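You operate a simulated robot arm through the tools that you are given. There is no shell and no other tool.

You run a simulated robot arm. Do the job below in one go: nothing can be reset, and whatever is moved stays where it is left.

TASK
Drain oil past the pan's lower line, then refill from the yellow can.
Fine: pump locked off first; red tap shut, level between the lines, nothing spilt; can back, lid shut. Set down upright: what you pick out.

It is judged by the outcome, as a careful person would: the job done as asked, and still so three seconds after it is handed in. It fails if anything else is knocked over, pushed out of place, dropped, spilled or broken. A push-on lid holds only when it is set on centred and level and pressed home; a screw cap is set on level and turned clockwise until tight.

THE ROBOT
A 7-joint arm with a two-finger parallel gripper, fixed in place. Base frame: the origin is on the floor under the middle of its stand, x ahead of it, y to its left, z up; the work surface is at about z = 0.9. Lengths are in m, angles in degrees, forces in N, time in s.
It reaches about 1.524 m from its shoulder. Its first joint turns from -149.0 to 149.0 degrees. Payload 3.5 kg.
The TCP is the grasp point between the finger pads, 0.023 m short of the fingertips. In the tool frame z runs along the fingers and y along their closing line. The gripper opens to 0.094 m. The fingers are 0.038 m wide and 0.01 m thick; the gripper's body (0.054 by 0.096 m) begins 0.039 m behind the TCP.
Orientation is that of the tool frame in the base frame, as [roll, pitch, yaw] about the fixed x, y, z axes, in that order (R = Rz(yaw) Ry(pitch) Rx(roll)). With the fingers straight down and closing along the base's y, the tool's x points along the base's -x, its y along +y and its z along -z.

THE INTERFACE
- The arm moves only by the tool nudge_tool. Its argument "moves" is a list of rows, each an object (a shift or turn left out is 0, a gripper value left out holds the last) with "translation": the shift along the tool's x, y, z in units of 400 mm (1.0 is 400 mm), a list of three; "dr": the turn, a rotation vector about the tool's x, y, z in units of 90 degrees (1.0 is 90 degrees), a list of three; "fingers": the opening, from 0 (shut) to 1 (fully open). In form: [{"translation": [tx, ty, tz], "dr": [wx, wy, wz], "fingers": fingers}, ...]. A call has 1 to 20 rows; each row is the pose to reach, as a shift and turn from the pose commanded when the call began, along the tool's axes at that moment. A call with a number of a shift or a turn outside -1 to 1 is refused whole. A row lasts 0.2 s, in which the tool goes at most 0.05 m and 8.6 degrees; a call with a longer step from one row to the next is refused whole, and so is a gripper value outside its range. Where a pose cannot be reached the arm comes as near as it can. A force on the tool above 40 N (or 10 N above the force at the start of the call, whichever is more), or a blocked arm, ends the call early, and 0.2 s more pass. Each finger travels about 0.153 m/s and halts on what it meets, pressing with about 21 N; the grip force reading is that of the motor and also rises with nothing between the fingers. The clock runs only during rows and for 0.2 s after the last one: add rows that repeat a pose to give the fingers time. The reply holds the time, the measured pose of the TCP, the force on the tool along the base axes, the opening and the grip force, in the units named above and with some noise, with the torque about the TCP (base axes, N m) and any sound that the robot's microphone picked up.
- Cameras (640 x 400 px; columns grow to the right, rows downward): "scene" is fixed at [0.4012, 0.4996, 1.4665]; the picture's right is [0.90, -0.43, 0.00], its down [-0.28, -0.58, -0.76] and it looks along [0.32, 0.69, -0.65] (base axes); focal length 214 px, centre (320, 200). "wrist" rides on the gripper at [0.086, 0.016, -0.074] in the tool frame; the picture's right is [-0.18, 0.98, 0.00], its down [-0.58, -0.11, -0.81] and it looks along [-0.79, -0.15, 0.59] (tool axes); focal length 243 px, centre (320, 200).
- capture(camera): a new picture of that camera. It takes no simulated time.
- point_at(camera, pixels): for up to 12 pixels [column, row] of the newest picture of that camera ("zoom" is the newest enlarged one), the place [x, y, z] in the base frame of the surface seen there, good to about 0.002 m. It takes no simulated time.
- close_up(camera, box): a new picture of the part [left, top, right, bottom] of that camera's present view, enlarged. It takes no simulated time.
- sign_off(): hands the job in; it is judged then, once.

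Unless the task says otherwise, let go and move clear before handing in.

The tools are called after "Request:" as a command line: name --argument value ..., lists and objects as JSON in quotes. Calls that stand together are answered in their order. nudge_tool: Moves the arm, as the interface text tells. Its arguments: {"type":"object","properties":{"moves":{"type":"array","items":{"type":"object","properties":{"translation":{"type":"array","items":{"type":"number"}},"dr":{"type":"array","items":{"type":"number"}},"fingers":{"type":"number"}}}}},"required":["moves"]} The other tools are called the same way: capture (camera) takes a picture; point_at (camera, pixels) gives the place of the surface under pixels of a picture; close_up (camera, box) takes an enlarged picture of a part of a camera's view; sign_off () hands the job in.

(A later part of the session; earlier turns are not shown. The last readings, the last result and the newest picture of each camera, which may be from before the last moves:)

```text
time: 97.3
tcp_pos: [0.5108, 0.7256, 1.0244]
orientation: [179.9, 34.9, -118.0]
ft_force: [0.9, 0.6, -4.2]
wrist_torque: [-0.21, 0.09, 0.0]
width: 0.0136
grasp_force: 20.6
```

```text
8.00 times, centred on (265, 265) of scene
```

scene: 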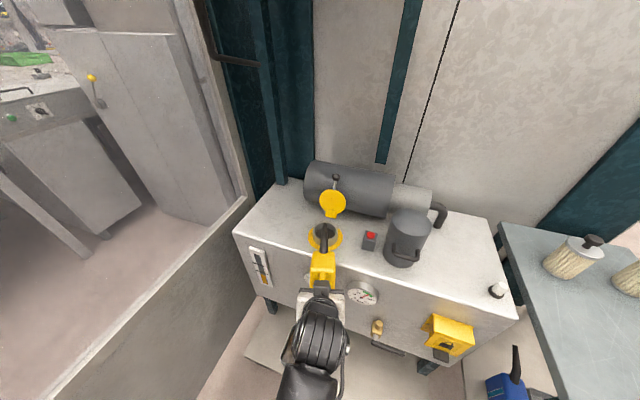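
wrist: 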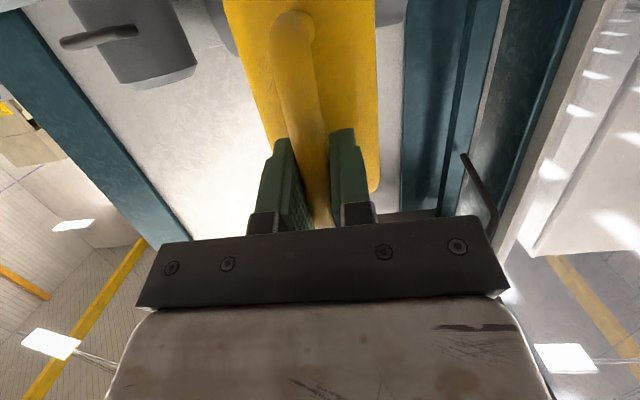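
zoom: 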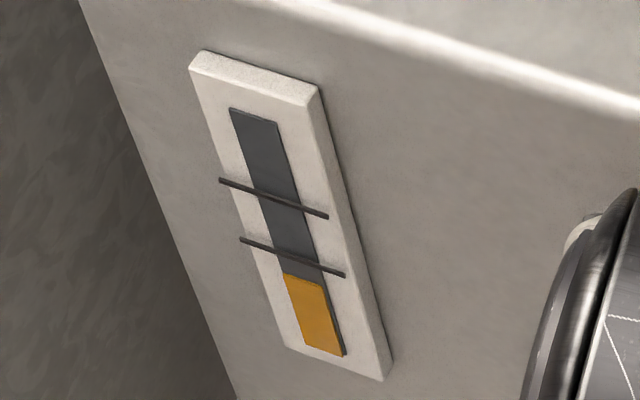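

Still no oil at 40°. The tip is 10 mm short of centre, which leaves room for the stream's throw. I'll tilt on to 48–50°.

Request:
nudge_tool --moves '[{"translation": [-0.02, 0, -0.0144], "dr": [0, 0.028, 0], "fingers": 0}, {"translation": [-0.0403, 0, -0.0288], "dr": [0, 0.0556, 0], "fingers": 0}, {"translation": [-0.062, 0, -0.041], "dr": [0, 0.083, 0], "fingers": 0}]'

Request:
close_up --camera "scene" --box '[312, 212, 344, 250]'

Request:
close_up --camera "scene" --box '[235, 240, 295, 290]'

```text
time: 98.1
tcp_pos: [0.5153, 0.7349, 1.0515]
orientation: [179.9, 27.4, -118.0]
ft_force: [0.7, -0.2, -4.2]
wrist_torque: [-0.14, 0.09, 0.01]
width: 0.0138
grasp_force: 20.6
```

```text
10.53 times, centred on (328, 231) of scene
```

zoom: 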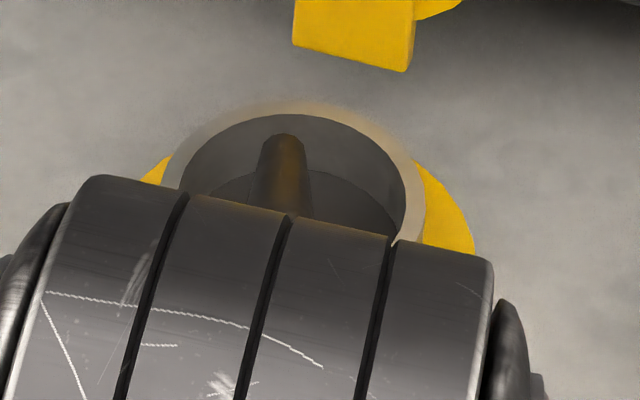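

```text
8.00 times, centred on (265, 265) of scene
```

zoom: 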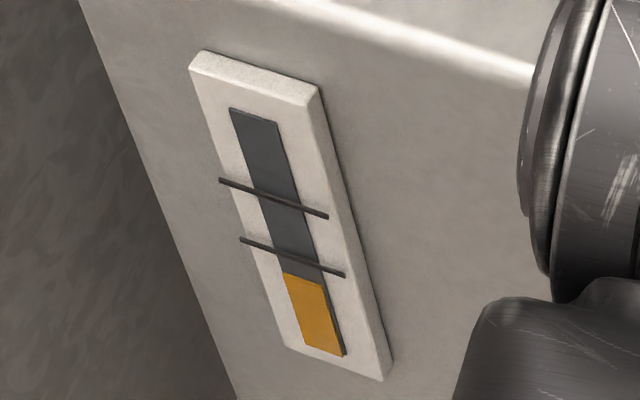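

Still no rise at ~48°. I'll tilt a further ~4–5° and look again.

Request:
nudge_tool --moves '[{"translation": [-0.017, 0, -0.0115], "dr": [0, 0.023, 0], "fingers": 0}, {"translation": [-0.0344, 0, -0.0235], "dr": [0, 0.047, 0], "fingers": 0}, {"translation": [-0.0344, 0, -0.0235], "dr": [0, 0.047, 0], "fingers": 0}]'

Request:
close_up --camera "scene" --box '[312, 205, 344, 243]'

Request:
close_up --camera "scene" --box '[235, 240, 295, 290]'

Request:
capture --camera "wrist"

```text
time: 98.9
tcp_pos: [0.5176, 0.7409, 1.0664]
orientation: [180.0, 23.2, -118.1]
ft_force: [-0.4, 0.0, -4.0]
wrist_torque: [-0.13, 0.05, -0.04]
width: 0.0139
grasp_force: 20.9
```

```text
10.53 times, centred on (328, 224) of scene
```

zoom: 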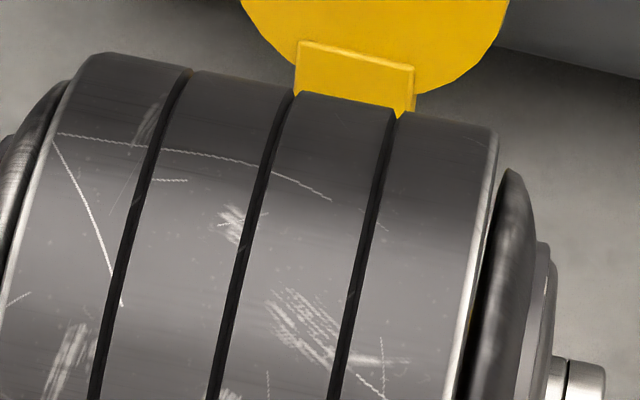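

```text
8.00 times, centred on (265, 265) of scene
```

zoom: 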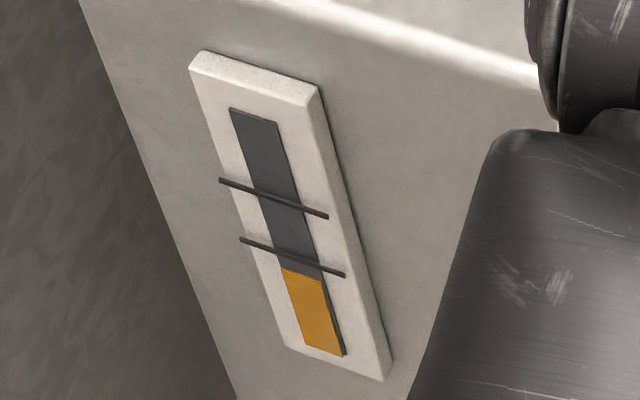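

```text
taken
```

wrist: 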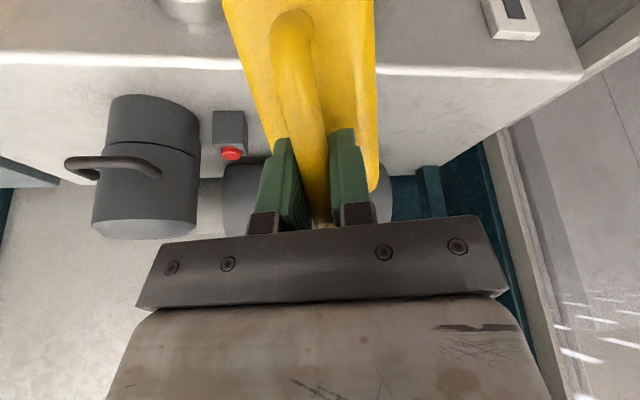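

Oil has begun to enter: the sight-glass edge rose slightly (zoom y≈268 vs 273). By geometry the tip is 10 mm short of centre and ~26 mm above the rim. I'll hold one second and check.

Request:
nudge_tool --moves '[{"translation": [0, 0, 0], "fingers": 0}, {"translation": [0, 0, 0], "fingers": 0}, {"translation": [0, 0, 0], "fingers": 0}, {"translation": [0, 0, 0], "fingers": 0}]'

Request:
close_up --camera "scene" --box '[235, 240, 295, 290]'

Request:
capture --camera "scene"

```text
time: 99.9
tcp_pos: [0.5191, 0.7398, 1.0662]
orientation: [179.9, 23.3, -117.9]
ft_force: [0.6, 0.1, -3.1]
wrist_torque: [-0.16, 0.05, 0.03]
width: 0.0135
grasp_force: 20.8
```

```text
8.00 times, centred on (265, 265) of scene
```

zoom: 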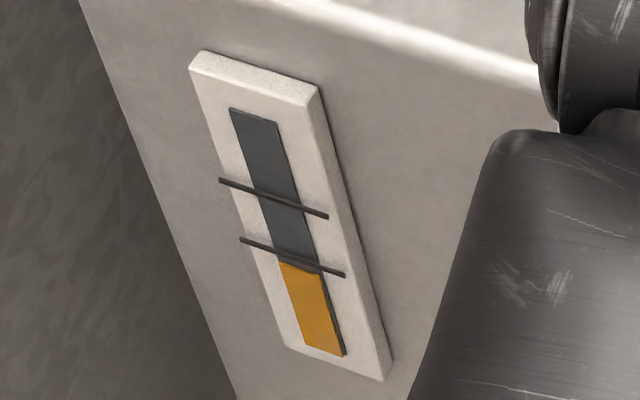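

```text
taken
```

scene: 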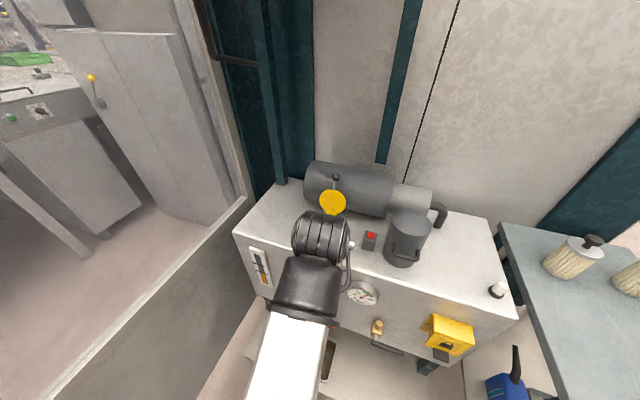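

The level is climbing (edge y≈263, about 4 mm/s), still just below the lower line. I'll hold two more seconds.

Request:
nudge_tool --moves '[{"translation": [0, 0, 0], "fingers": 0}, {"translation": [0, 0, 0], "fingers": 0}, {"translation": [0, 0, 0], "fingers": 0}, {"translation": [0, 0, 0], "fingers": 0}, {"translation": [0, 0, 0], "fingers": 0}, {"translation": [0, 0, 0], "fingers": 0}, {"translation": [0, 0, 0], "fingers": 0}, {"translation": [0, 0, 0], "fingers": 0}]'

Request:
close_up --camera "scene" --box '[235, 240, 295, 290]'

Request:
close_up --camera "scene" --box '[270, 190, 390, 265]'

```text
time: 101.7
tcp_pos: [0.5177, 0.7415, 1.066]
orientation: [179.9, 23.3, -118.0]
ft_force: [0.4, -0.5, -4.2]
wrist_torque: [-0.17, 0.07, 0.0]
width: 0.0135
grasp_force: 21.4
```

```text
8.00 times, centred on (265, 265) of scene
```

zoom: 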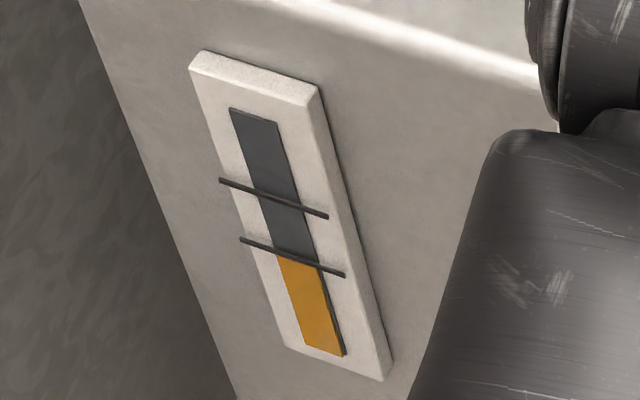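

```text
5.33 times, centred on (330, 228) of scene
```

zoom: 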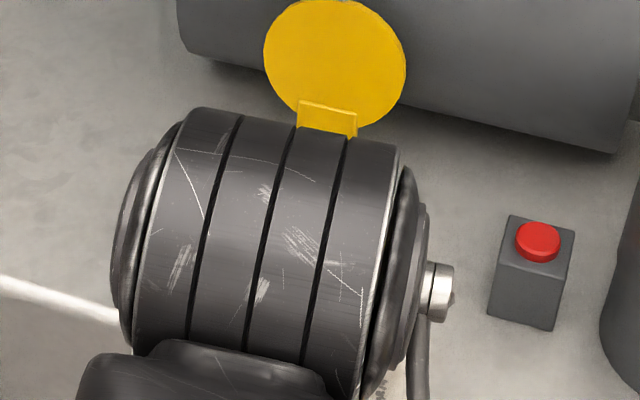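

The oil edge has reached the lower line (zoom ~y 256) and the visible tank top is dry. I'll hold three more seconds.

Request:
nudge_tool --moves '[{"translation": [0, 0, 0], "fingers": 0}, {"translation": [0, 0, 0], "fingers": 0}, {"translation": [0, 0, 0], "fingers": 0}, {"translation": [0, 0, 0], "fingers": 0}, {"translation": [0, 0, 0], "fingers": 0}, {"translation": [0, 0, 0], "fingers": 0}, {"translation": [0, 0, 0], "fingers": 0}, {"translation": [0, 0, 0], "fingers": 0}, {"translation": [0, 0, 0], "fingers": 0}, {"translation": [0, 0, 0], "fingers": 0}, {"translation": [0, 0, 0], "fingers": 0}, {"translation": [0, 0, 0], "fingers": 0}]'

Request:
close_up --camera "scene" --box '[235, 240, 295, 290]'

```text
time: 104.3
tcp_pos: [0.5183, 0.741, 1.0662]
orientation: [179.9, 23.3, -118.1]
ft_force: [1.2, -0.5, -4.2]
wrist_torque: [-0.16, 0.04, 0.02]
width: 0.0133
grasp_force: 21.4
```

```text
8.00 times, centred on (265, 265) of scene
```

zoom: 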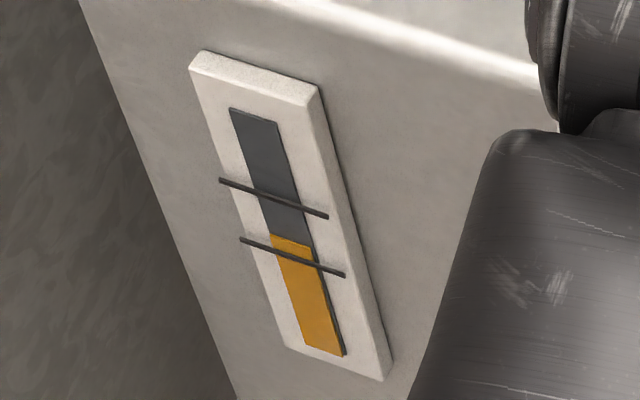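

The level is about a third of the way up between the lines, rising ~9 px/s. I'll pour ~0.3 s more, then tilt back quickly with the tip kept over the neck.

Request:
nudge_tool --moves '[{"translation": [0, 0, 0], "fingers": 0}, {"translation": [0.0586, 0, 0.0524], "dr": [0, -0.089, 0], "fingers": 0}, {"translation": [0.1094, 0, 0.113], "dr": [0, -0.178, 0], "fingers": 0}, {"translation": [0.1515, 0, 0.1793], "dr": [0, -0.267, 0], "fingers": 0}, {"translation": [0.1448, 0, 0.1588], "dr": [0, -0.356, 0], "fingers": 0}, {"translation": [0.1448, 0, 0.1588], "dr": [0, -0.356, 0], "fingers": 0}]'

Request:
close_up --camera "scene" --box '[235, 240, 295, 290]'

Request:
close_up --camera "scene" --box '[295, 195, 355, 255]'

```text
time: 105.7
tcp_pos: [0.5056, 0.717, 0.9855]
orientation: [179.7, 55.4, -118.1]
ft_force: [-0.9, 0.2, -3.5]
wrist_torque: [-0.3, 0.12, 0.0]
width: 0.0136
grasp_force: 21.5
```

```text
8.00 times, centred on (265, 265) of scene
```

zoom: 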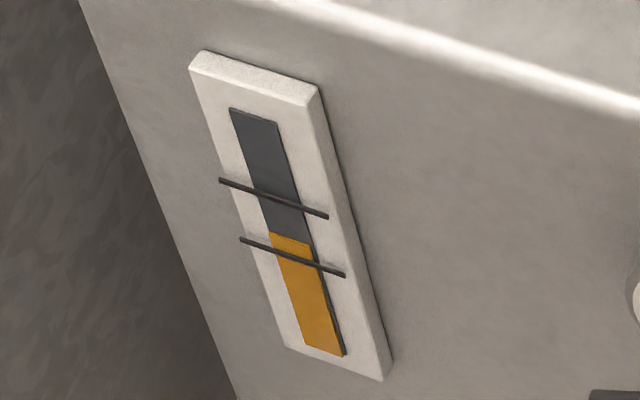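

```text
6.67 times, centred on (325, 225) of scene
```

zoom: 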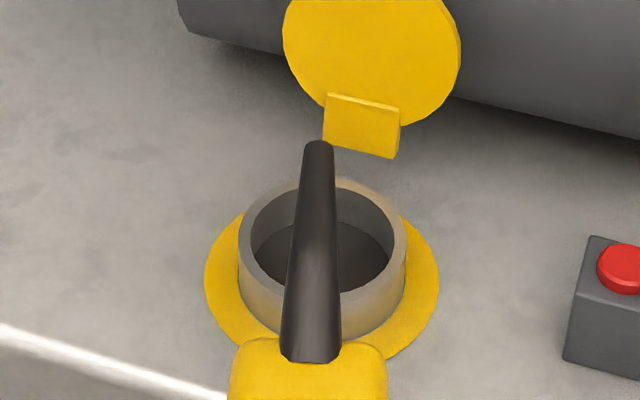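

The level settled about a third up between the lines and the tank top around the neck is dry. That meets the mark, so I'll raise and level the can and move it back in front of the tank.

Request:
nudge_tool --moves '[{"translation": [-0.03, 0.01, -0.035], "dr": [0.01, -0.036, 0.005], "fingers": 0}, {"translation": [-0.06, 0.04, -0.065], "dr": [0.04, -0.072, 0.018], "fingers": 0}, {"translation": [-0.087, 0.075, -0.093], "dr": [0.075, -0.108, 0.034], "fingers": 0}, {"translation": [-0.114, 0.11, -0.12], "dr": [0.11, -0.144, 0.05], "fingers": 0}, {"translation": [-0.14, 0.142, -0.147], "dr": [0.142, -0.18, 0.065], "fingers": 0}, {"translation": [-0.1667, 0.1743, -0.1745], "dr": [0.1743, -0.2161, 0.0805], "fingers": 0}, {"translation": [-0.1667, 0.1743, -0.1745], "dr": [0.1743, -0.2161, 0.0805], "fingers": 0}]'

Request:
capture --camera "scene"

Request:
capture --camera "wrist"

Request:
close_up --camera "scene" --box '[235, 240, 295, 290]'

```text
time: 107.3
tcp_pos: [0.4341, 0.7312, 1.0802]
orientation: [179.7, 74.9, -135.5]
ft_force: [-1.4, 0.0, -4.2]
wrist_torque: [-0.23, 0.23, 0.01]
width: 0.0135
grasp_force: 21.2
```

```text
taken
```

scene: 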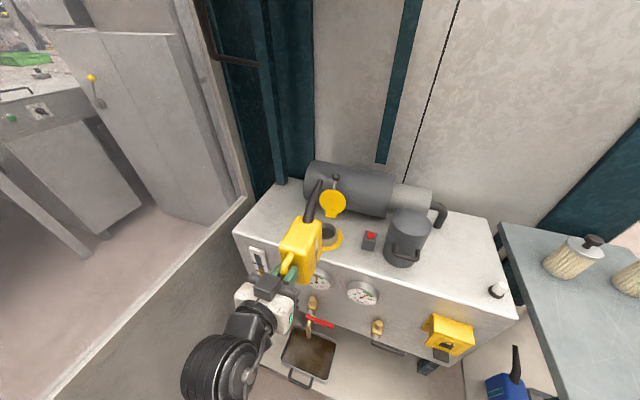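

```text
taken
```

wrist: 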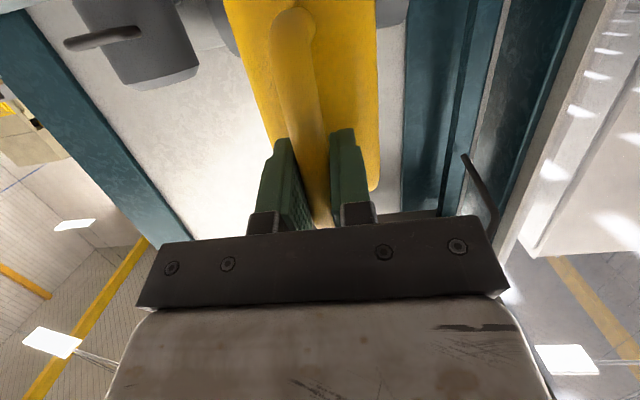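

```text
8.00 times, centred on (265, 265) of scene
```

zoom: 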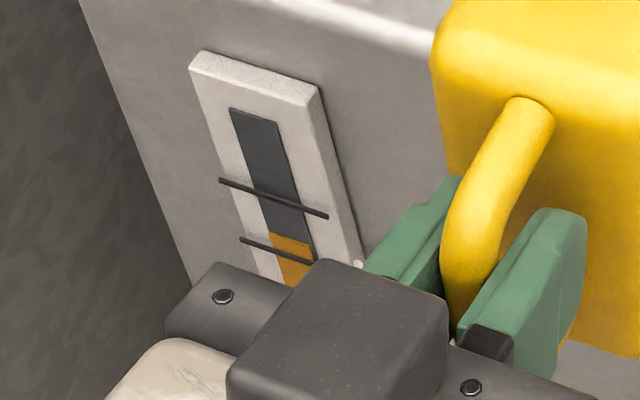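

The can is level and the sight glass reads steady. I'll carry it back to the right in one smooth half-sweep.

Request:
nudge_tool --moves '[{"translation": [0, -0.03, 0], "fingers": 0}, {"translation": [0, -0.1, 0], "fingers": 0}, {"translation": [0, -0.18, 0], "fingers": 0}, {"translation": [0, -0.26, 0], "fingers": 0}, {"translation": [0, -0.34, 0], "fingers": 0}, {"translation": [0, -0.42, 0], "fingers": 0}, {"translation": [0, -0.5, 0], "fingers": 0}, {"translation": [0, -0.58, 0], "fingers": 0}, {"translation": [0, -0.66, 0], "fingers": 0}, {"translation": [0, -0.74, 0], "fingers": 0}, {"translation": [0, -0.8, 0], "fingers": 0}, {"translation": [0, -0.84, 0], "fingers": 0}]'

Request:
capture --camera "wrist"

Request:
capture --camera "scene"

```text
time: 109.9
tcp_pos: [0.672, 0.4939, 1.0792]
orientation: [179.8, 74.8, -135.3]
ft_force: [-0.4, -0.4, -4.0]
wrist_torque: [-0.27, 0.22, -0.01]
width: 0.0137
grasp_force: 21.5
```

```text
taken
```

wrist: 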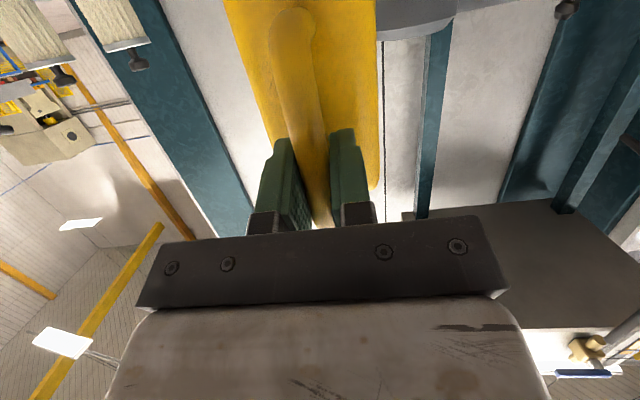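

```text
taken
```

scene: 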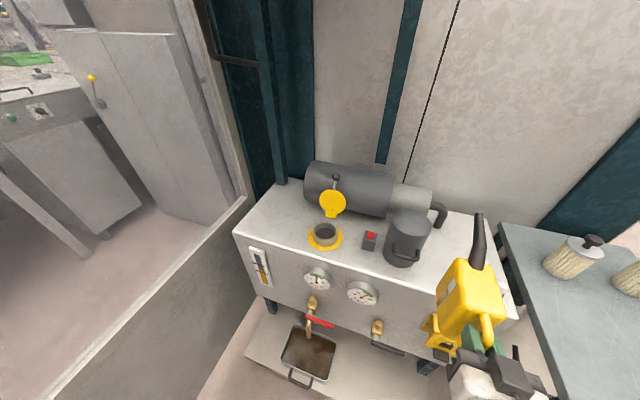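

The can is steady. I'll sweep the second half to hover over its original spot.

Request:
nudge_tool --moves '[{"translation": [-0.001, -0.03, 0.003], "fingers": 0}, {"translation": [-0.003, -0.1, 0.01], "fingers": 0}, {"translation": [-0.005, -0.18, 0.017], "fingers": 0}, {"translation": [-0.007, -0.26, 0.025], "fingers": 0}, {"translation": [-0.01, -0.34, 0.033], "fingers": 0}, {"translation": [-0.012, -0.42, 0.04], "fingers": 0}, {"translation": [-0.014, -0.5, 0.048], "fingers": 0}, {"translation": [-0.016, -0.58, 0.056], "fingers": 0}, {"translation": [-0.019, -0.66, 0.064], "fingers": 0}, {"translation": [-0.021, -0.74, 0.072], "fingers": 0}, {"translation": [-0.023, -0.81, 0.078], "fingers": 0}, {"translation": [-0.024, -0.8485, 0.082], "fingers": 0}, {"translation": [-0.024, -0.8485, 0.082], "fingers": 0}]'

Request:
capture --camera "wrist"

Request:
capture --camera "scene"

```text
time: 112.7
tcp_pos: [0.9351, 0.2771, 1.0799]
orientation: [179.9, 75.0, -135.4]
ft_force: [-0.5, -0.7, -3.8]
wrist_torque: [-0.23, 0.23, -0.01]
width: 0.0134
grasp_force: 21.1
```

```text
taken
```

wrist: 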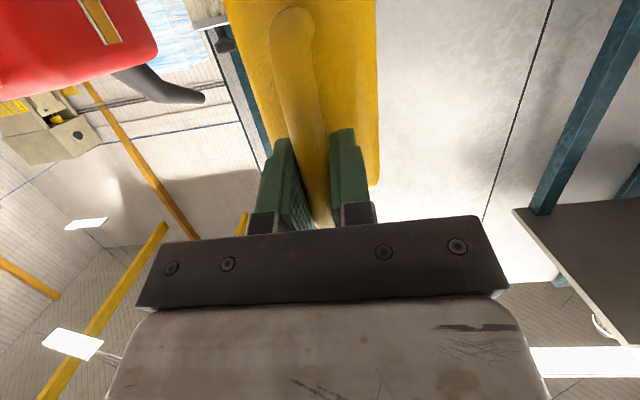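

```text
taken
```

scene: 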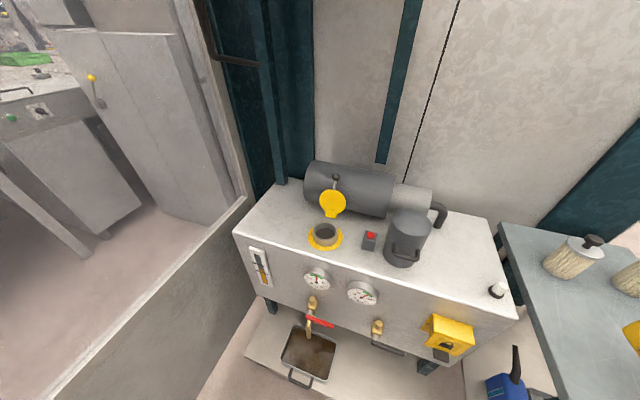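

The view matches the pickup pose exactly. I'll lower the can gently to the bench.

Request:
nudge_tool --moves '[{"translation": [0.04, 0, 0.0107], "fingers": 0}, {"translation": [0.09, 0, 0.0241], "fingers": 0}, {"translation": [0.14, 0, 0.0375], "fingers": 0}, {"translation": [0.18, 0, 0.0482], "fingers": 0}, {"translation": [0.205, 0, 0.0549], "fingers": 0}, {"translation": [0.22, 0, 0.059], "fingers": 0}, {"translation": [0.229, 0, 0.0614], "fingers": 0}, {"translation": [0.2347, 0, 0.0629], "fingers": 0}, {"translation": [0.2347, 0, 0.0629], "fingers": 0}]'

Request:
close_up --camera "scene" --box '[520, 280, 640, 400]'

Request:
point_at --camera "zoom" --pixels '[[340, 225], [390, 285], [520, 250], [480, 170], [420, 380]]'

Request:
capture --camera "wrist"

```text
time: 114.7
tcp_pos: [0.9348, 0.2762, 0.9825]
orientation: [179.9, 75.0, -135.5]
ft_force: [-2.1, -1.9, 11.3]
wrist_torque: [0.14, -0.27, 0.01]
width: 0.0136
grasp_force: 21.6
```

```text
3.33 times, centred on (580, 340) of scene
```

zoom: 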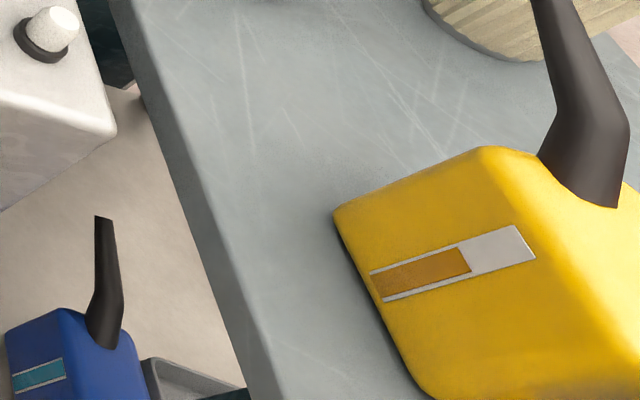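

```text
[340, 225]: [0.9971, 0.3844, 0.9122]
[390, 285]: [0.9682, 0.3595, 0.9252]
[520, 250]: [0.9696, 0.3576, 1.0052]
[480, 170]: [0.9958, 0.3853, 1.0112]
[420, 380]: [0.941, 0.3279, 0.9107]
```

```text
taken
```

wrist: 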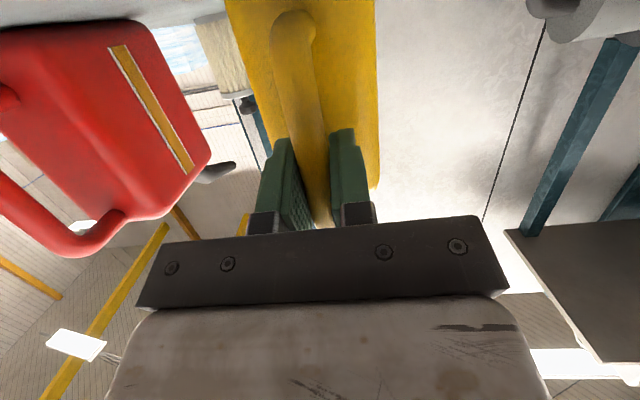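

The can is down where it was (corner at zoom ~(334,213) as before pickup). I'm pressing slightly (11 N), so I'll ease up a millimetre and open the fingers.

Request:
nudge_tool --moves '[{"translation": [-0.0035, 0, -0.001], "fingers": 0}, {"translation": [-0.0035, 0, -0.001], "fingers": 0.3}, {"translation": [-0.0035, 0, -0.001], "fingers": 0.55}, {"translation": [-0.0035, 0, -0.001], "fingers": 0.6}]'

Request:
close_up --camera "scene" --box '[520, 280, 640, 400]'

Request:
capture --camera "wrist"

```text
time: 115.7
tcp_pos: [0.9351, 0.2767, 0.9834]
orientation: [179.9, 74.9, -135.4]
ft_force: [0.3, 0.2, -0.8]
wrist_torque: [0.02, 0.01, -0.01]
width: 0.0565
grasp_force: 0.1
```

```text
3.33 times, centred on (580, 340) of scene
```

zoom: 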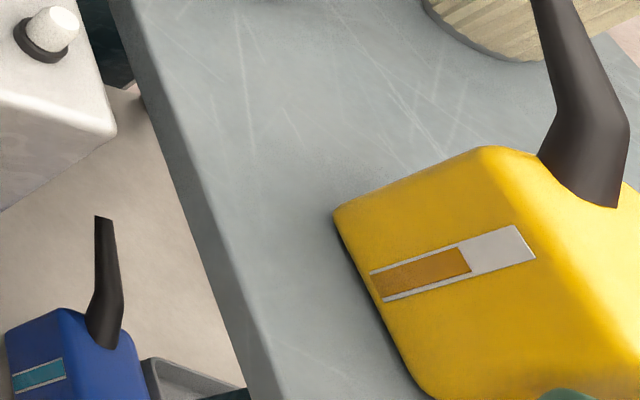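

```text
taken
```

wrist: 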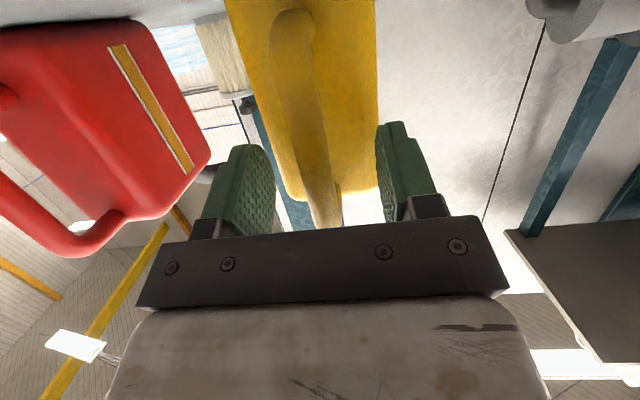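

The can stands free and upright in its place. I'll withdraw straight back, then rise.

Request:
nudge_tool --moves '[{"translation": [0.0136, 0, -0.058], "fingers": 0.6}, {"translation": [0.027, 0, -0.116], "fingers": 0.6}, {"translation": [0.041, 0, -0.174], "fingers": 0.6}, {"translation": [0.0545, 0, -0.2326], "fingers": 0.6}, {"translation": [0.0, 0.02, -0.26], "dr": [0, 0.06, 0], "fingers": 0.6}, {"translation": [-0.07, 0.06, -0.28], "dr": [0, 0.12, 0], "fingers": 0.6}, {"translation": [-0.14, 0.12, -0.29], "dr": [0, 0.18, 0], "fingers": 0.6}, {"translation": [-0.2, 0.2, -0.3], "dr": [0, 0.24, 0], "fingers": 0.6}, {"translation": [-0.235, 0.3, -0.31], "dr": [0, 0.3, 0], "fingers": 0.6}, {"translation": [-0.235, 0.4, -0.31], "dr": [0, 0.333, 0], "fingers": 0.6}, {"translation": [-0.235, 0.5, -0.31], "dr": [0, 0.333, 0], "fingers": 0.6}, {"translation": [-0.235, 0.6, -0.31], "dr": [0, 0.333, 0], "fingers": 0.6}, {"translation": [-0.235, 0.7, -0.31], "dr": [0, 0.333, 0], "fingers": 0.6}]'

Request:
capture --camera "wrist"

Request:
capture --camera "scene"

```text
time: 118.5
tcp_pos: [0.6701, 0.4074, 1.1085]
orientation: [179.8, 44.9, -135.3]
ft_force: [-0.1, 0.1, -0.6]
wrist_torque: [-0.03, 0.0, -0.02]
width: 0.0565
grasp_force: 0.0
```

```text
taken
```

wrist: 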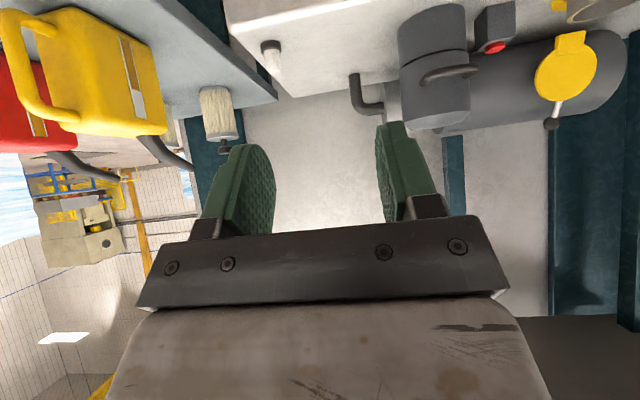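

```text
taken
```

scene: 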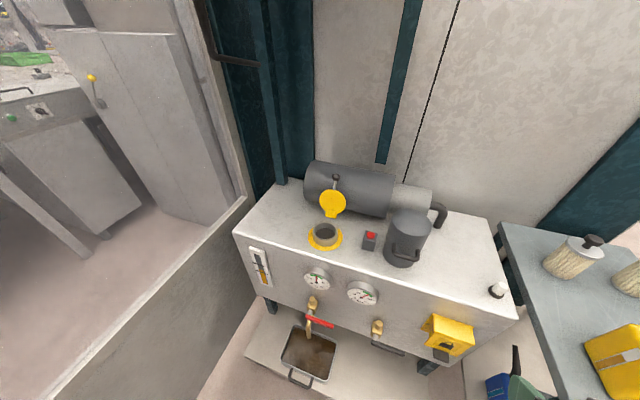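

All clear behind me and the can is in place. I'll go back over to the filler, above and in front of the lid knob.

Request:
nudge_tool --moves '[{"translation": [-0.047, 0.09, 0.0176], "fingers": 0.55}, {"translation": [-0.093, 0.181, 0.0352], "fingers": 0.55}, {"translation": [-0.14, 0.271, 0.0528], "fingers": 0.55}, {"translation": [-0.187, 0.362, 0.0704], "fingers": 0.55}, {"translation": [-0.233, 0.452, 0.088], "fingers": 0.55}, {"translation": [-0.28, 0.543, 0.1056], "fingers": 0.55}, {"translation": [-0.326, 0.633, 0.1232], "fingers": 0.55}, {"translation": [-0.373, 0.724, 0.1408], "fingers": 0.55}, {"translation": [-0.42, 0.814, 0.1584], "fingers": 0.55}, {"translation": [-0.466, 0.905, 0.176], "fingers": 0.55}, {"translation": [-0.513, 0.995, 0.1936], "fingers": 0.55}, {"translation": [-0.513, 0.995, 0.1936], "fingers": 0.55}]'

Request:
capture --camera "wrist"

Request:
capture --camera "scene"

```text
time: 121.1
tcp_pos: [0.5304, 0.8325, 1.1977]
orientation: [179.9, 44.9, -135.3]
ft_force: [-0.2, 0.4, -0.1]
wrist_torque: [0.02, 0.01, 0.0]
width: 0.0519
grasp_force: 0.0
```

```text
taken
```

wrist: 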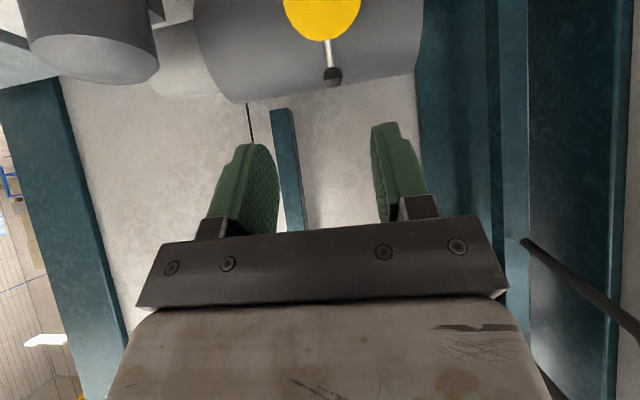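

```text
taken
```

scene: 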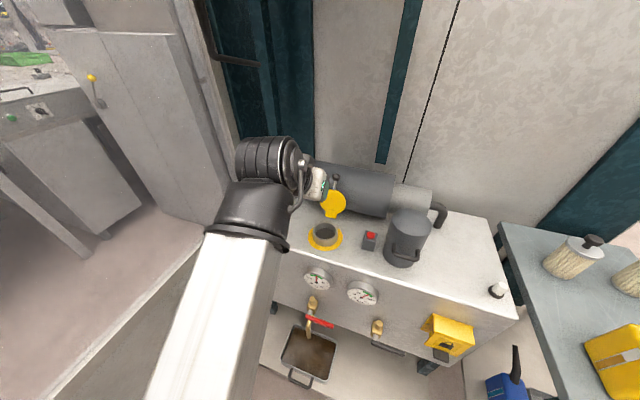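

The knob shows in the wrist view at (~333,77). I'll measure it closely.

Request:
close_up --camera "wrist" --box '[290, 0, 380, 100]'

Request:
point_at --camera "zoom" --pixels '[[310, 190], [315, 250], [330, 300], [305, 305], [355, 305], [333, 330], [330, 280], [260, 60], [350, 60]]'

```text
4.00 times, centred on (335, 50) of wrist
```

zoom: 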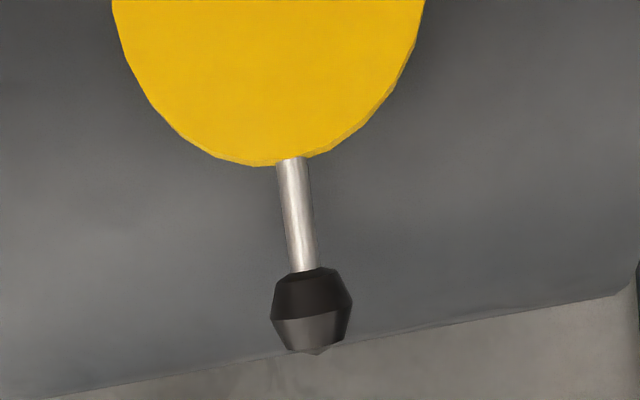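

```text
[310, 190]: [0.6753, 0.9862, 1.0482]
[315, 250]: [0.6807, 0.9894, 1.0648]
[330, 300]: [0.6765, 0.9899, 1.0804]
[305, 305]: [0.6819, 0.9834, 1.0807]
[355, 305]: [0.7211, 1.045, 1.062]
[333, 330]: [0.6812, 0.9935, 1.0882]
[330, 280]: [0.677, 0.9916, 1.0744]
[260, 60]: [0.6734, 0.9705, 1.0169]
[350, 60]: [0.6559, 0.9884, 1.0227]
```

The knob centre is ≈ u −0.2155, m 1.191, z 1.077, which puts the hinge near m 1.146, z 0.941. I'll approach and straddle the knob.

Request:
nudge_tool --moves '[{"translation": [-0.045, 0.002, 0.091], "fingers": 0.55}, {"translation": [-0.09, 0.004, 0.182], "fingers": 0.55}, {"translation": [-0.135, 0.006, 0.272], "fingers": 0.55}, {"translation": [-0.1807, 0.0077, 0.363], "fingers": 0.55}, {"translation": [-0.1807, 0.0077, 0.45], "fingers": 0.55}, {"translation": [-0.1807, 0.0077, 0.53], "fingers": 0.55}, {"translation": [-0.1807, 0.0077, 0.58], "fingers": 0.55}, {"translation": [-0.1807, 0.0077, 0.613], "fingers": 0.55}]'

Request:
capture --camera "wrist"

Request:
close_up --camera "scene" --box '[270, 140, 390, 250]'

```text
time: 122.9
tcp_pos: [0.688, 0.9915, 1.0754]
orientation: [179.9, 44.9, -135.3]
ft_force: [-0.2, 0.2, -0.8]
wrist_torque: [-0.01, 0.02, 0.03]
width: 0.0515
grasp_force: 0.0
```

```text
taken
```

wrist: 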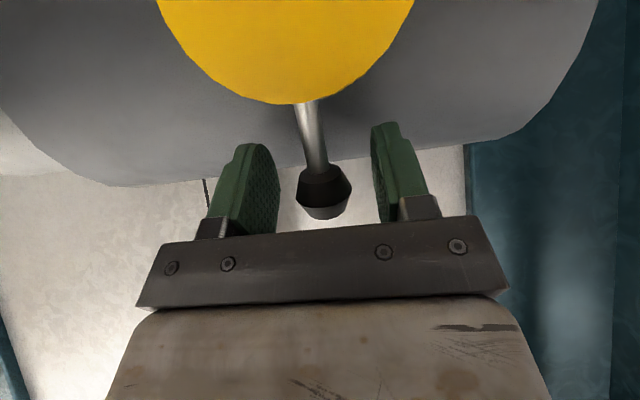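

```text
3.64 times, centred on (330, 195) of scene
```

zoom: 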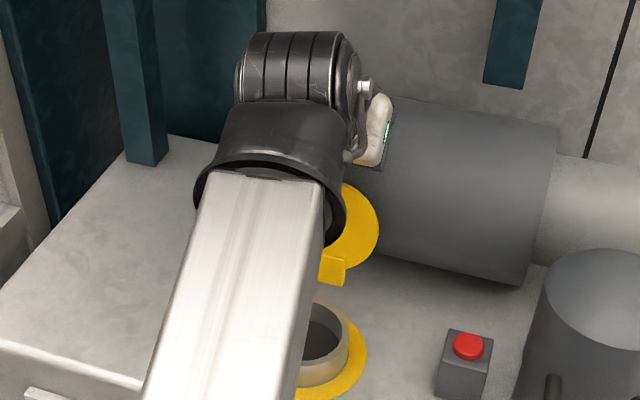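

The knob is between the fingers. I'll grip it and draw the lid forward along the arc to ~60°.

Request:
nudge_tool --moves '[{"translation": [0, 0, 0], "fingers": 0.35}, {"translation": [0, 0, 0], "fingers": 0.2}, {"translation": [0, 0, 0], "fingers": 0.2}, {"translation": [0.0186, 0, -0.0419], "fingers": 0.2}, {"translation": [0.0588, 0, -0.0896], "fingers": 0.2}, {"translation": [0.1068, 0, -0.1298], "fingers": 0.2}, {"translation": [0.1613, 0, -0.1608], "fingers": 0.2}, {"translation": [0.2199, 0, -0.1824], "fingers": 0.2}]'

Request:
capture --camera "wrist"

Request:
close_up --camera "scene" --box '[270, 160, 390, 270]'

```text
time: 124.7
tcp_pos: [0.6067, 0.9117, 1.0646]
orientation: [179.9, 45.0, -135.4]
ft_force: [4.8, 5.9, 1.7]
wrist_torque: [0.88, -0.81, 0.05]
width: 0.0275
grasp_force: 44.8
```

```text
taken
```

wrist: 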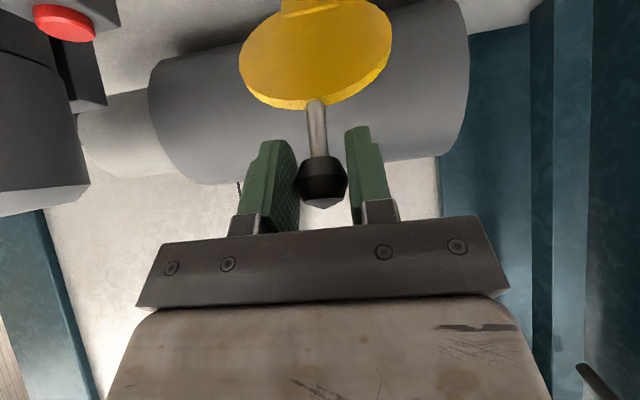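

```text
3.64 times, centred on (330, 215) of scene
```

zoom: 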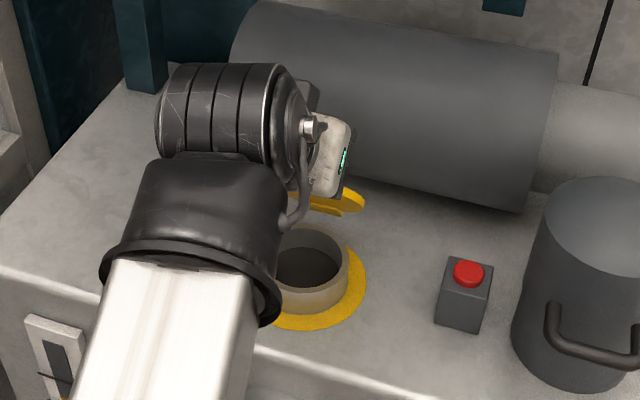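

The lid follows well. I'll carry on down to just above closed.

Request:
nudge_tool --moves '[{"translation": [0.031, 0, -0.006], "fingers": 0.2}, {"translation": [0.0617, 0, -0.0107], "fingers": 0.2}, {"translation": [0.1243, 0, -0.0106], "fingers": 0.2}, {"translation": [0.186, 0, 0.0003], "fingers": 0.2}, {"translation": [0.2446, 0, 0.0219], "fingers": 0.2}, {"translation": [0.2988, 0, 0.0533], "fingers": 0.2}, {"translation": [0.3237, 0, 0.0723], "fingers": 0.2}]'

Request:
capture --camera "wrist"

Request:
close_up --camera "scene" --box '[270, 180, 390, 270]'

```text
time: 126.3
tcp_pos: [0.5564, 0.8605, 0.9536]
orientation: [179.9, 44.9, -135.2]
ft_force: [-13.1, -6.7, 9.7]
wrist_torque: [0.81, -0.9, 0.06]
width: 0.0269
grasp_force: 44.8
```

```text
taken
```

wrist: 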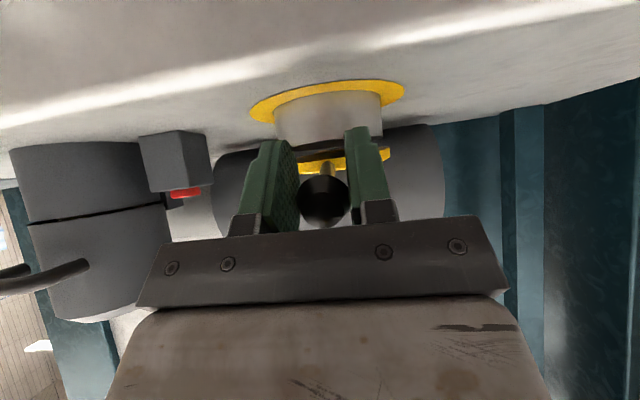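

```text
4.44 times, centred on (330, 225) of scene
```

zoom: 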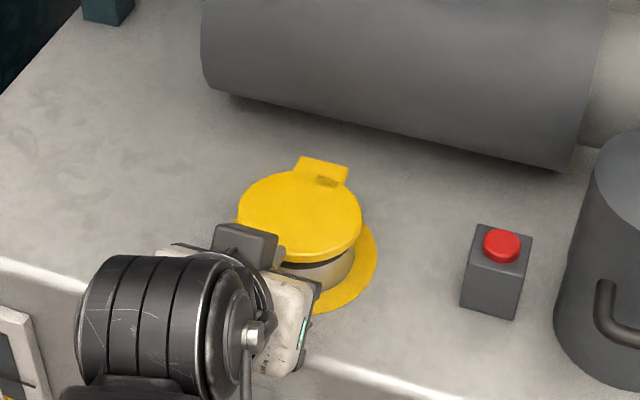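

The lid is almost shut with a small gap at the front. I'll measure how far it still stands off.

Request:
point_at --camera "zoom" --pixels '[[300, 210], [270, 215], [330, 215], [320, 245], [290, 190], [325, 170], [310, 262]]'

Request:
point_at --camera "wrist" --pixels '[[323, 200], [310, 200], [338, 200], [323, 185], [323, 215], [300, 150], [340, 155]]'

```text
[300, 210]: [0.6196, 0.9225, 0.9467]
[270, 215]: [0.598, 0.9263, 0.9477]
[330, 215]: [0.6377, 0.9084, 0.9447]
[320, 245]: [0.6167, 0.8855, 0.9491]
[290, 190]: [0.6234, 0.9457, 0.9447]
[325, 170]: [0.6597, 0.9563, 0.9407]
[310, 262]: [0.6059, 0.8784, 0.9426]
```

```text
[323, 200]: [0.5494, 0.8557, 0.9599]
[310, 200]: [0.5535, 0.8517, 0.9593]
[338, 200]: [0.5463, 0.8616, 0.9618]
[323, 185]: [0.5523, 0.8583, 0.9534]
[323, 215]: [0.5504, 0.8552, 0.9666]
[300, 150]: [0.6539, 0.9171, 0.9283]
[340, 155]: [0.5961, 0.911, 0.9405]
```

The lid's front is still ~9 mm up (about 5°). I'll pull the knob down 13 mm with the grip, then let go and lift away to press it home from above.

Request:
nudge_tool --moves '[{"translation": [0.012, 0, 0.012], "fingers": 0.2}, {"translation": [0.023, 0, 0.023], "fingers": 0.2}, {"translation": [0.023, 0, 0.023], "fingers": 0.2}]'

Request:
close_up --camera "scene" --box '[270, 180, 390, 270]'

Request:
point_at --camera "zoom" --pixels '[[300, 210], [270, 215], [330, 215], [320, 245], [290, 190], [325, 170]]'

```text
time: 127.1
tcp_pos: [0.5564, 0.8603, 0.9397]
orientation: [179.9, 44.9, -135.1]
ft_force: [-17.1, -15.1, 7.6]
wrist_torque: [0.68, -0.73, 0.01]
width: 0.0271
grasp_force: 45.0
```

```text
4.44 times, centred on (330, 225) of scene
```

zoom: 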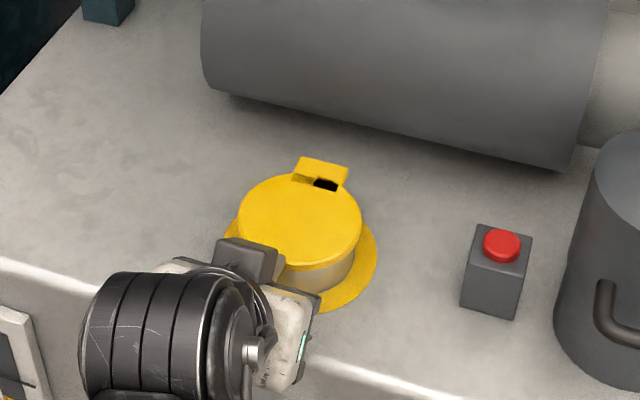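

```text
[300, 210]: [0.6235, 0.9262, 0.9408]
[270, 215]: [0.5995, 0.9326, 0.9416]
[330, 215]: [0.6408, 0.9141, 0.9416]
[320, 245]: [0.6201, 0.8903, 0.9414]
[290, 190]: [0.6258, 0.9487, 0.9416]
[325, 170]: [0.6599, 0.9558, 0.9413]
```

The lid is level at z≈0.941, as it was at the start. I'll release the knob, back out, close the fingers and come above the lid to press it home.

Request:
nudge_tool --moves '[{"translation": [0, 0, 0], "fingers": 0.4}, {"translation": [0, 0, 0], "fingers": 0.5}, {"translation": [0, 0, -0.12], "fingers": 0.5}, {"translation": [0, 0, -0.24], "fingers": 0.5}, {"translation": [-0.06, 0, -0.277], "fingers": 0}, {"translation": [-0.1206, 0, -0.3044], "fingers": 0}, {"translation": [-0.165, 0, -0.26], "fingers": 0}, {"translation": [-0.209, 0, -0.2162], "fingers": 0}, {"translation": [-0.233, 0, -0.14], "fingers": 0}, {"translation": [-0.257, 0, -0.0625], "fingers": 0}, {"translation": [-0.222, 0, -0.027], "fingers": 0}, {"translation": [-0.1865, 0, 0.0085], "fingers": 0}]'

Request:
close_up --camera "scene" --box '[270, 180, 390, 270]'

Request:
capture --camera "wrist"

```text
time: 129.7
tcp_pos: [0.5965, 0.9004, 0.9897]
orientation: [179.9, 45.0, -135.1]
ft_force: [0.4, 0.1, 0.3]
wrist_torque: [0.0, 0.02, 0.02]
width: 0.0002
grasp_force: 21.0
```

```text
4.44 times, centred on (330, 225) of scene
```

zoom: 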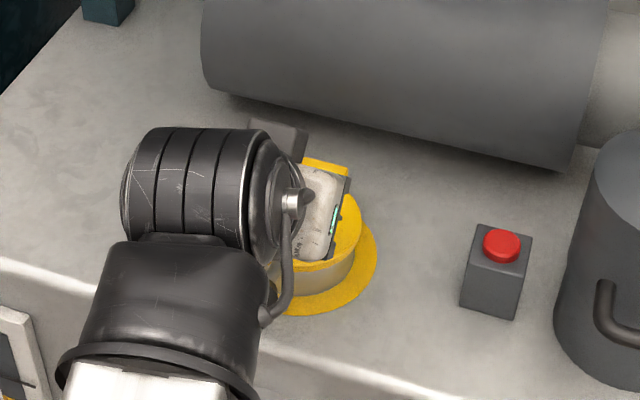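

```text
taken
```

wrist: 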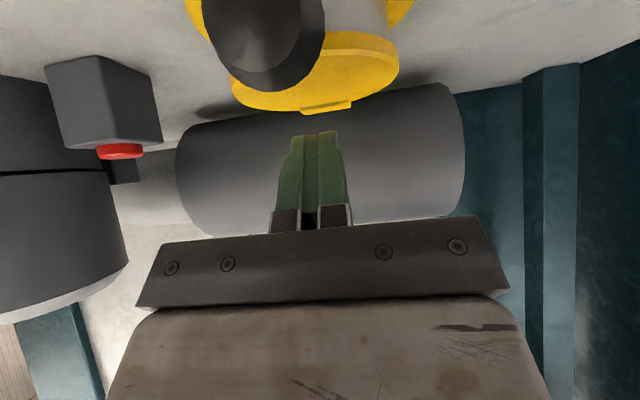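

The lid stays shut. I'll press down gently on its front half.

Request:
nudge_tool --moves '[{"translation": [0.018, 0, 0.018]}, {"translation": [0.028, 0, 0.028]}, {"translation": [0.033, 0, 0.033]}, {"translation": [0.037, 0, 0.037]}, {"translation": [0.041, 0, 0.041]}, {"translation": [0.045, 0, 0.045]}]'

Request:
close_up --camera "scene" --box '[270, 180, 390, 270]'

```text
time: 131.1
tcp_pos: [0.5954, 0.9002, 0.9691]
orientation: [179.8, 45.3, -135.3]
ft_force: [-5.2, -1.2, 39.7]
wrist_torque: [0.07, 0.02, -0.38]
width: 0.0
grasp_force: 21.2
```

```text
4.44 times, centred on (330, 225) of scene
```

zoom: 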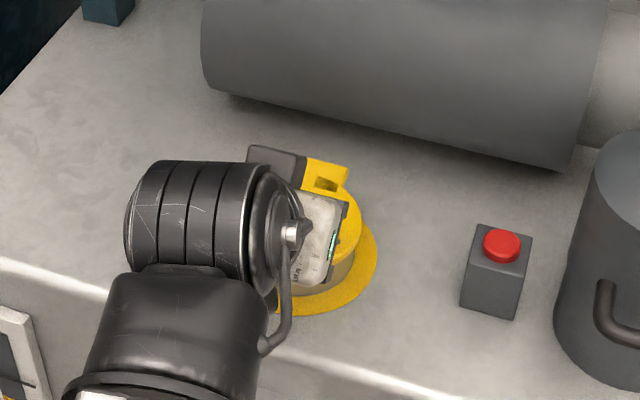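

The lid took 40 N without moving, so it is home. I'll lift off, back away and do a full final inspection.

Request:
nudge_tool --moves '[{"translation": [-0.07, 0, -0.07]}, {"translation": [-0.14, 0, -0.14]}, {"translation": [-0.08, 0, -0.2]}, {"translation": [-0.01, 0, -0.27]}, {"translation": [0.06, 0, -0.34]}, {"translation": [0.125, 0, -0.405]}, {"translation": [0.125, -0.1, -0.42]}, {"translation": [0.125, -0.2, -0.43]}, {"translation": [0.125, -0.3, -0.44]}, {"translation": [0.125, -0.4, -0.45]}, {"translation": [0.125, -0.5, -0.45]}]'

Request:
capture --camera "scene"

Request:
close_up --camera "scene" --box '[290, 195, 360, 270]'

Request:
close_up --camera "scene" --box '[235, 240, 295, 290]'

Request:
close_up --camera "scene" --box '[260, 285, 370, 395]'

Request:
close_up --camera "scene" --box '[400, 270, 640, 400]'

```text
time: 133.5
tcp_pos: [0.622, 0.6437, 1.0585]
orientation: [179.8, 44.9, -135.2]
ft_force: [0.0, 0.0, 0.0]
wrist_torque: [0.01, 0.0, 0.01]
width: 0.0
grasp_force: 20.8
```

```text
taken
```

scene: 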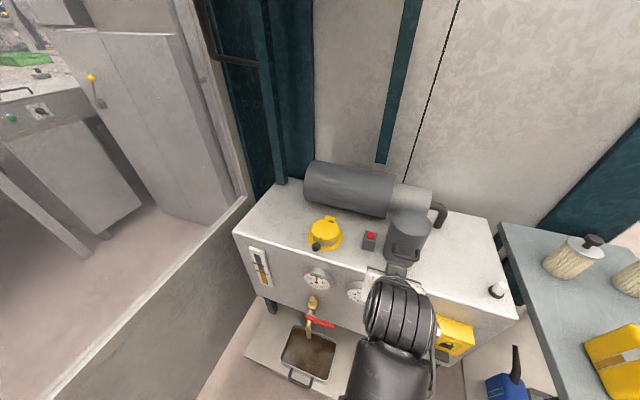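

```text
5.33 times, centred on (325, 232) of scene
```

zoom: 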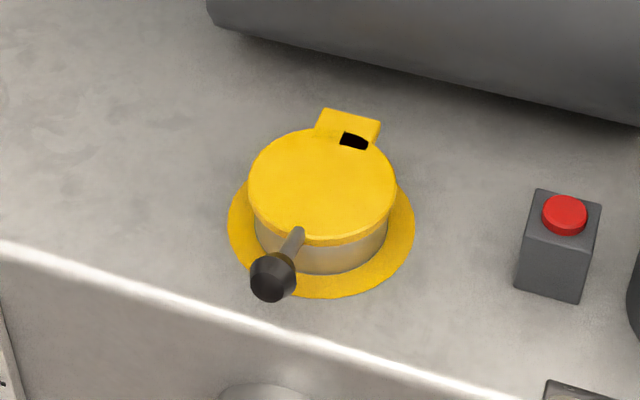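

```text
8.00 times, centred on (265, 265) of scene
```

zoom: 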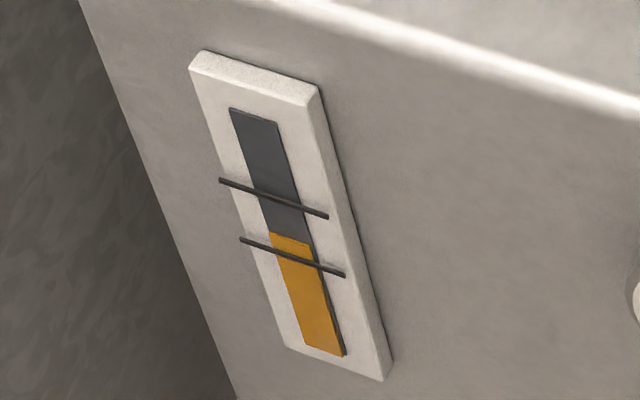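

```text
3.64 times, centred on (315, 340) of scene
```

zoom: 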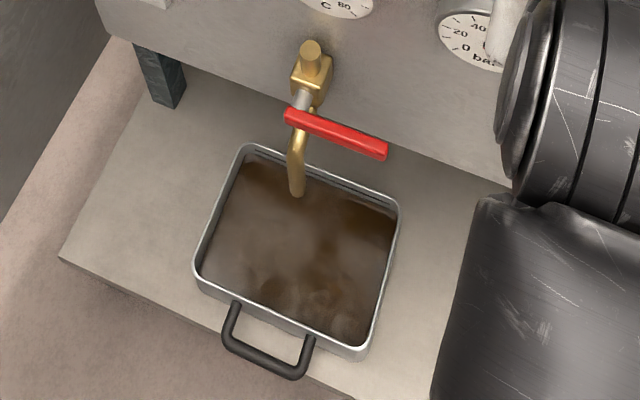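

```text
2.67 times, centred on (520, 335) of scene
```

zoom: 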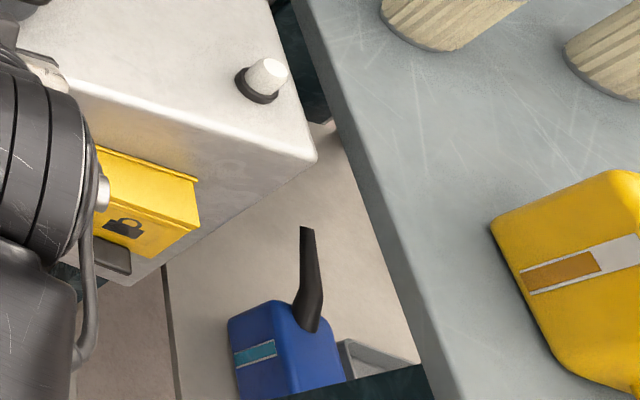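

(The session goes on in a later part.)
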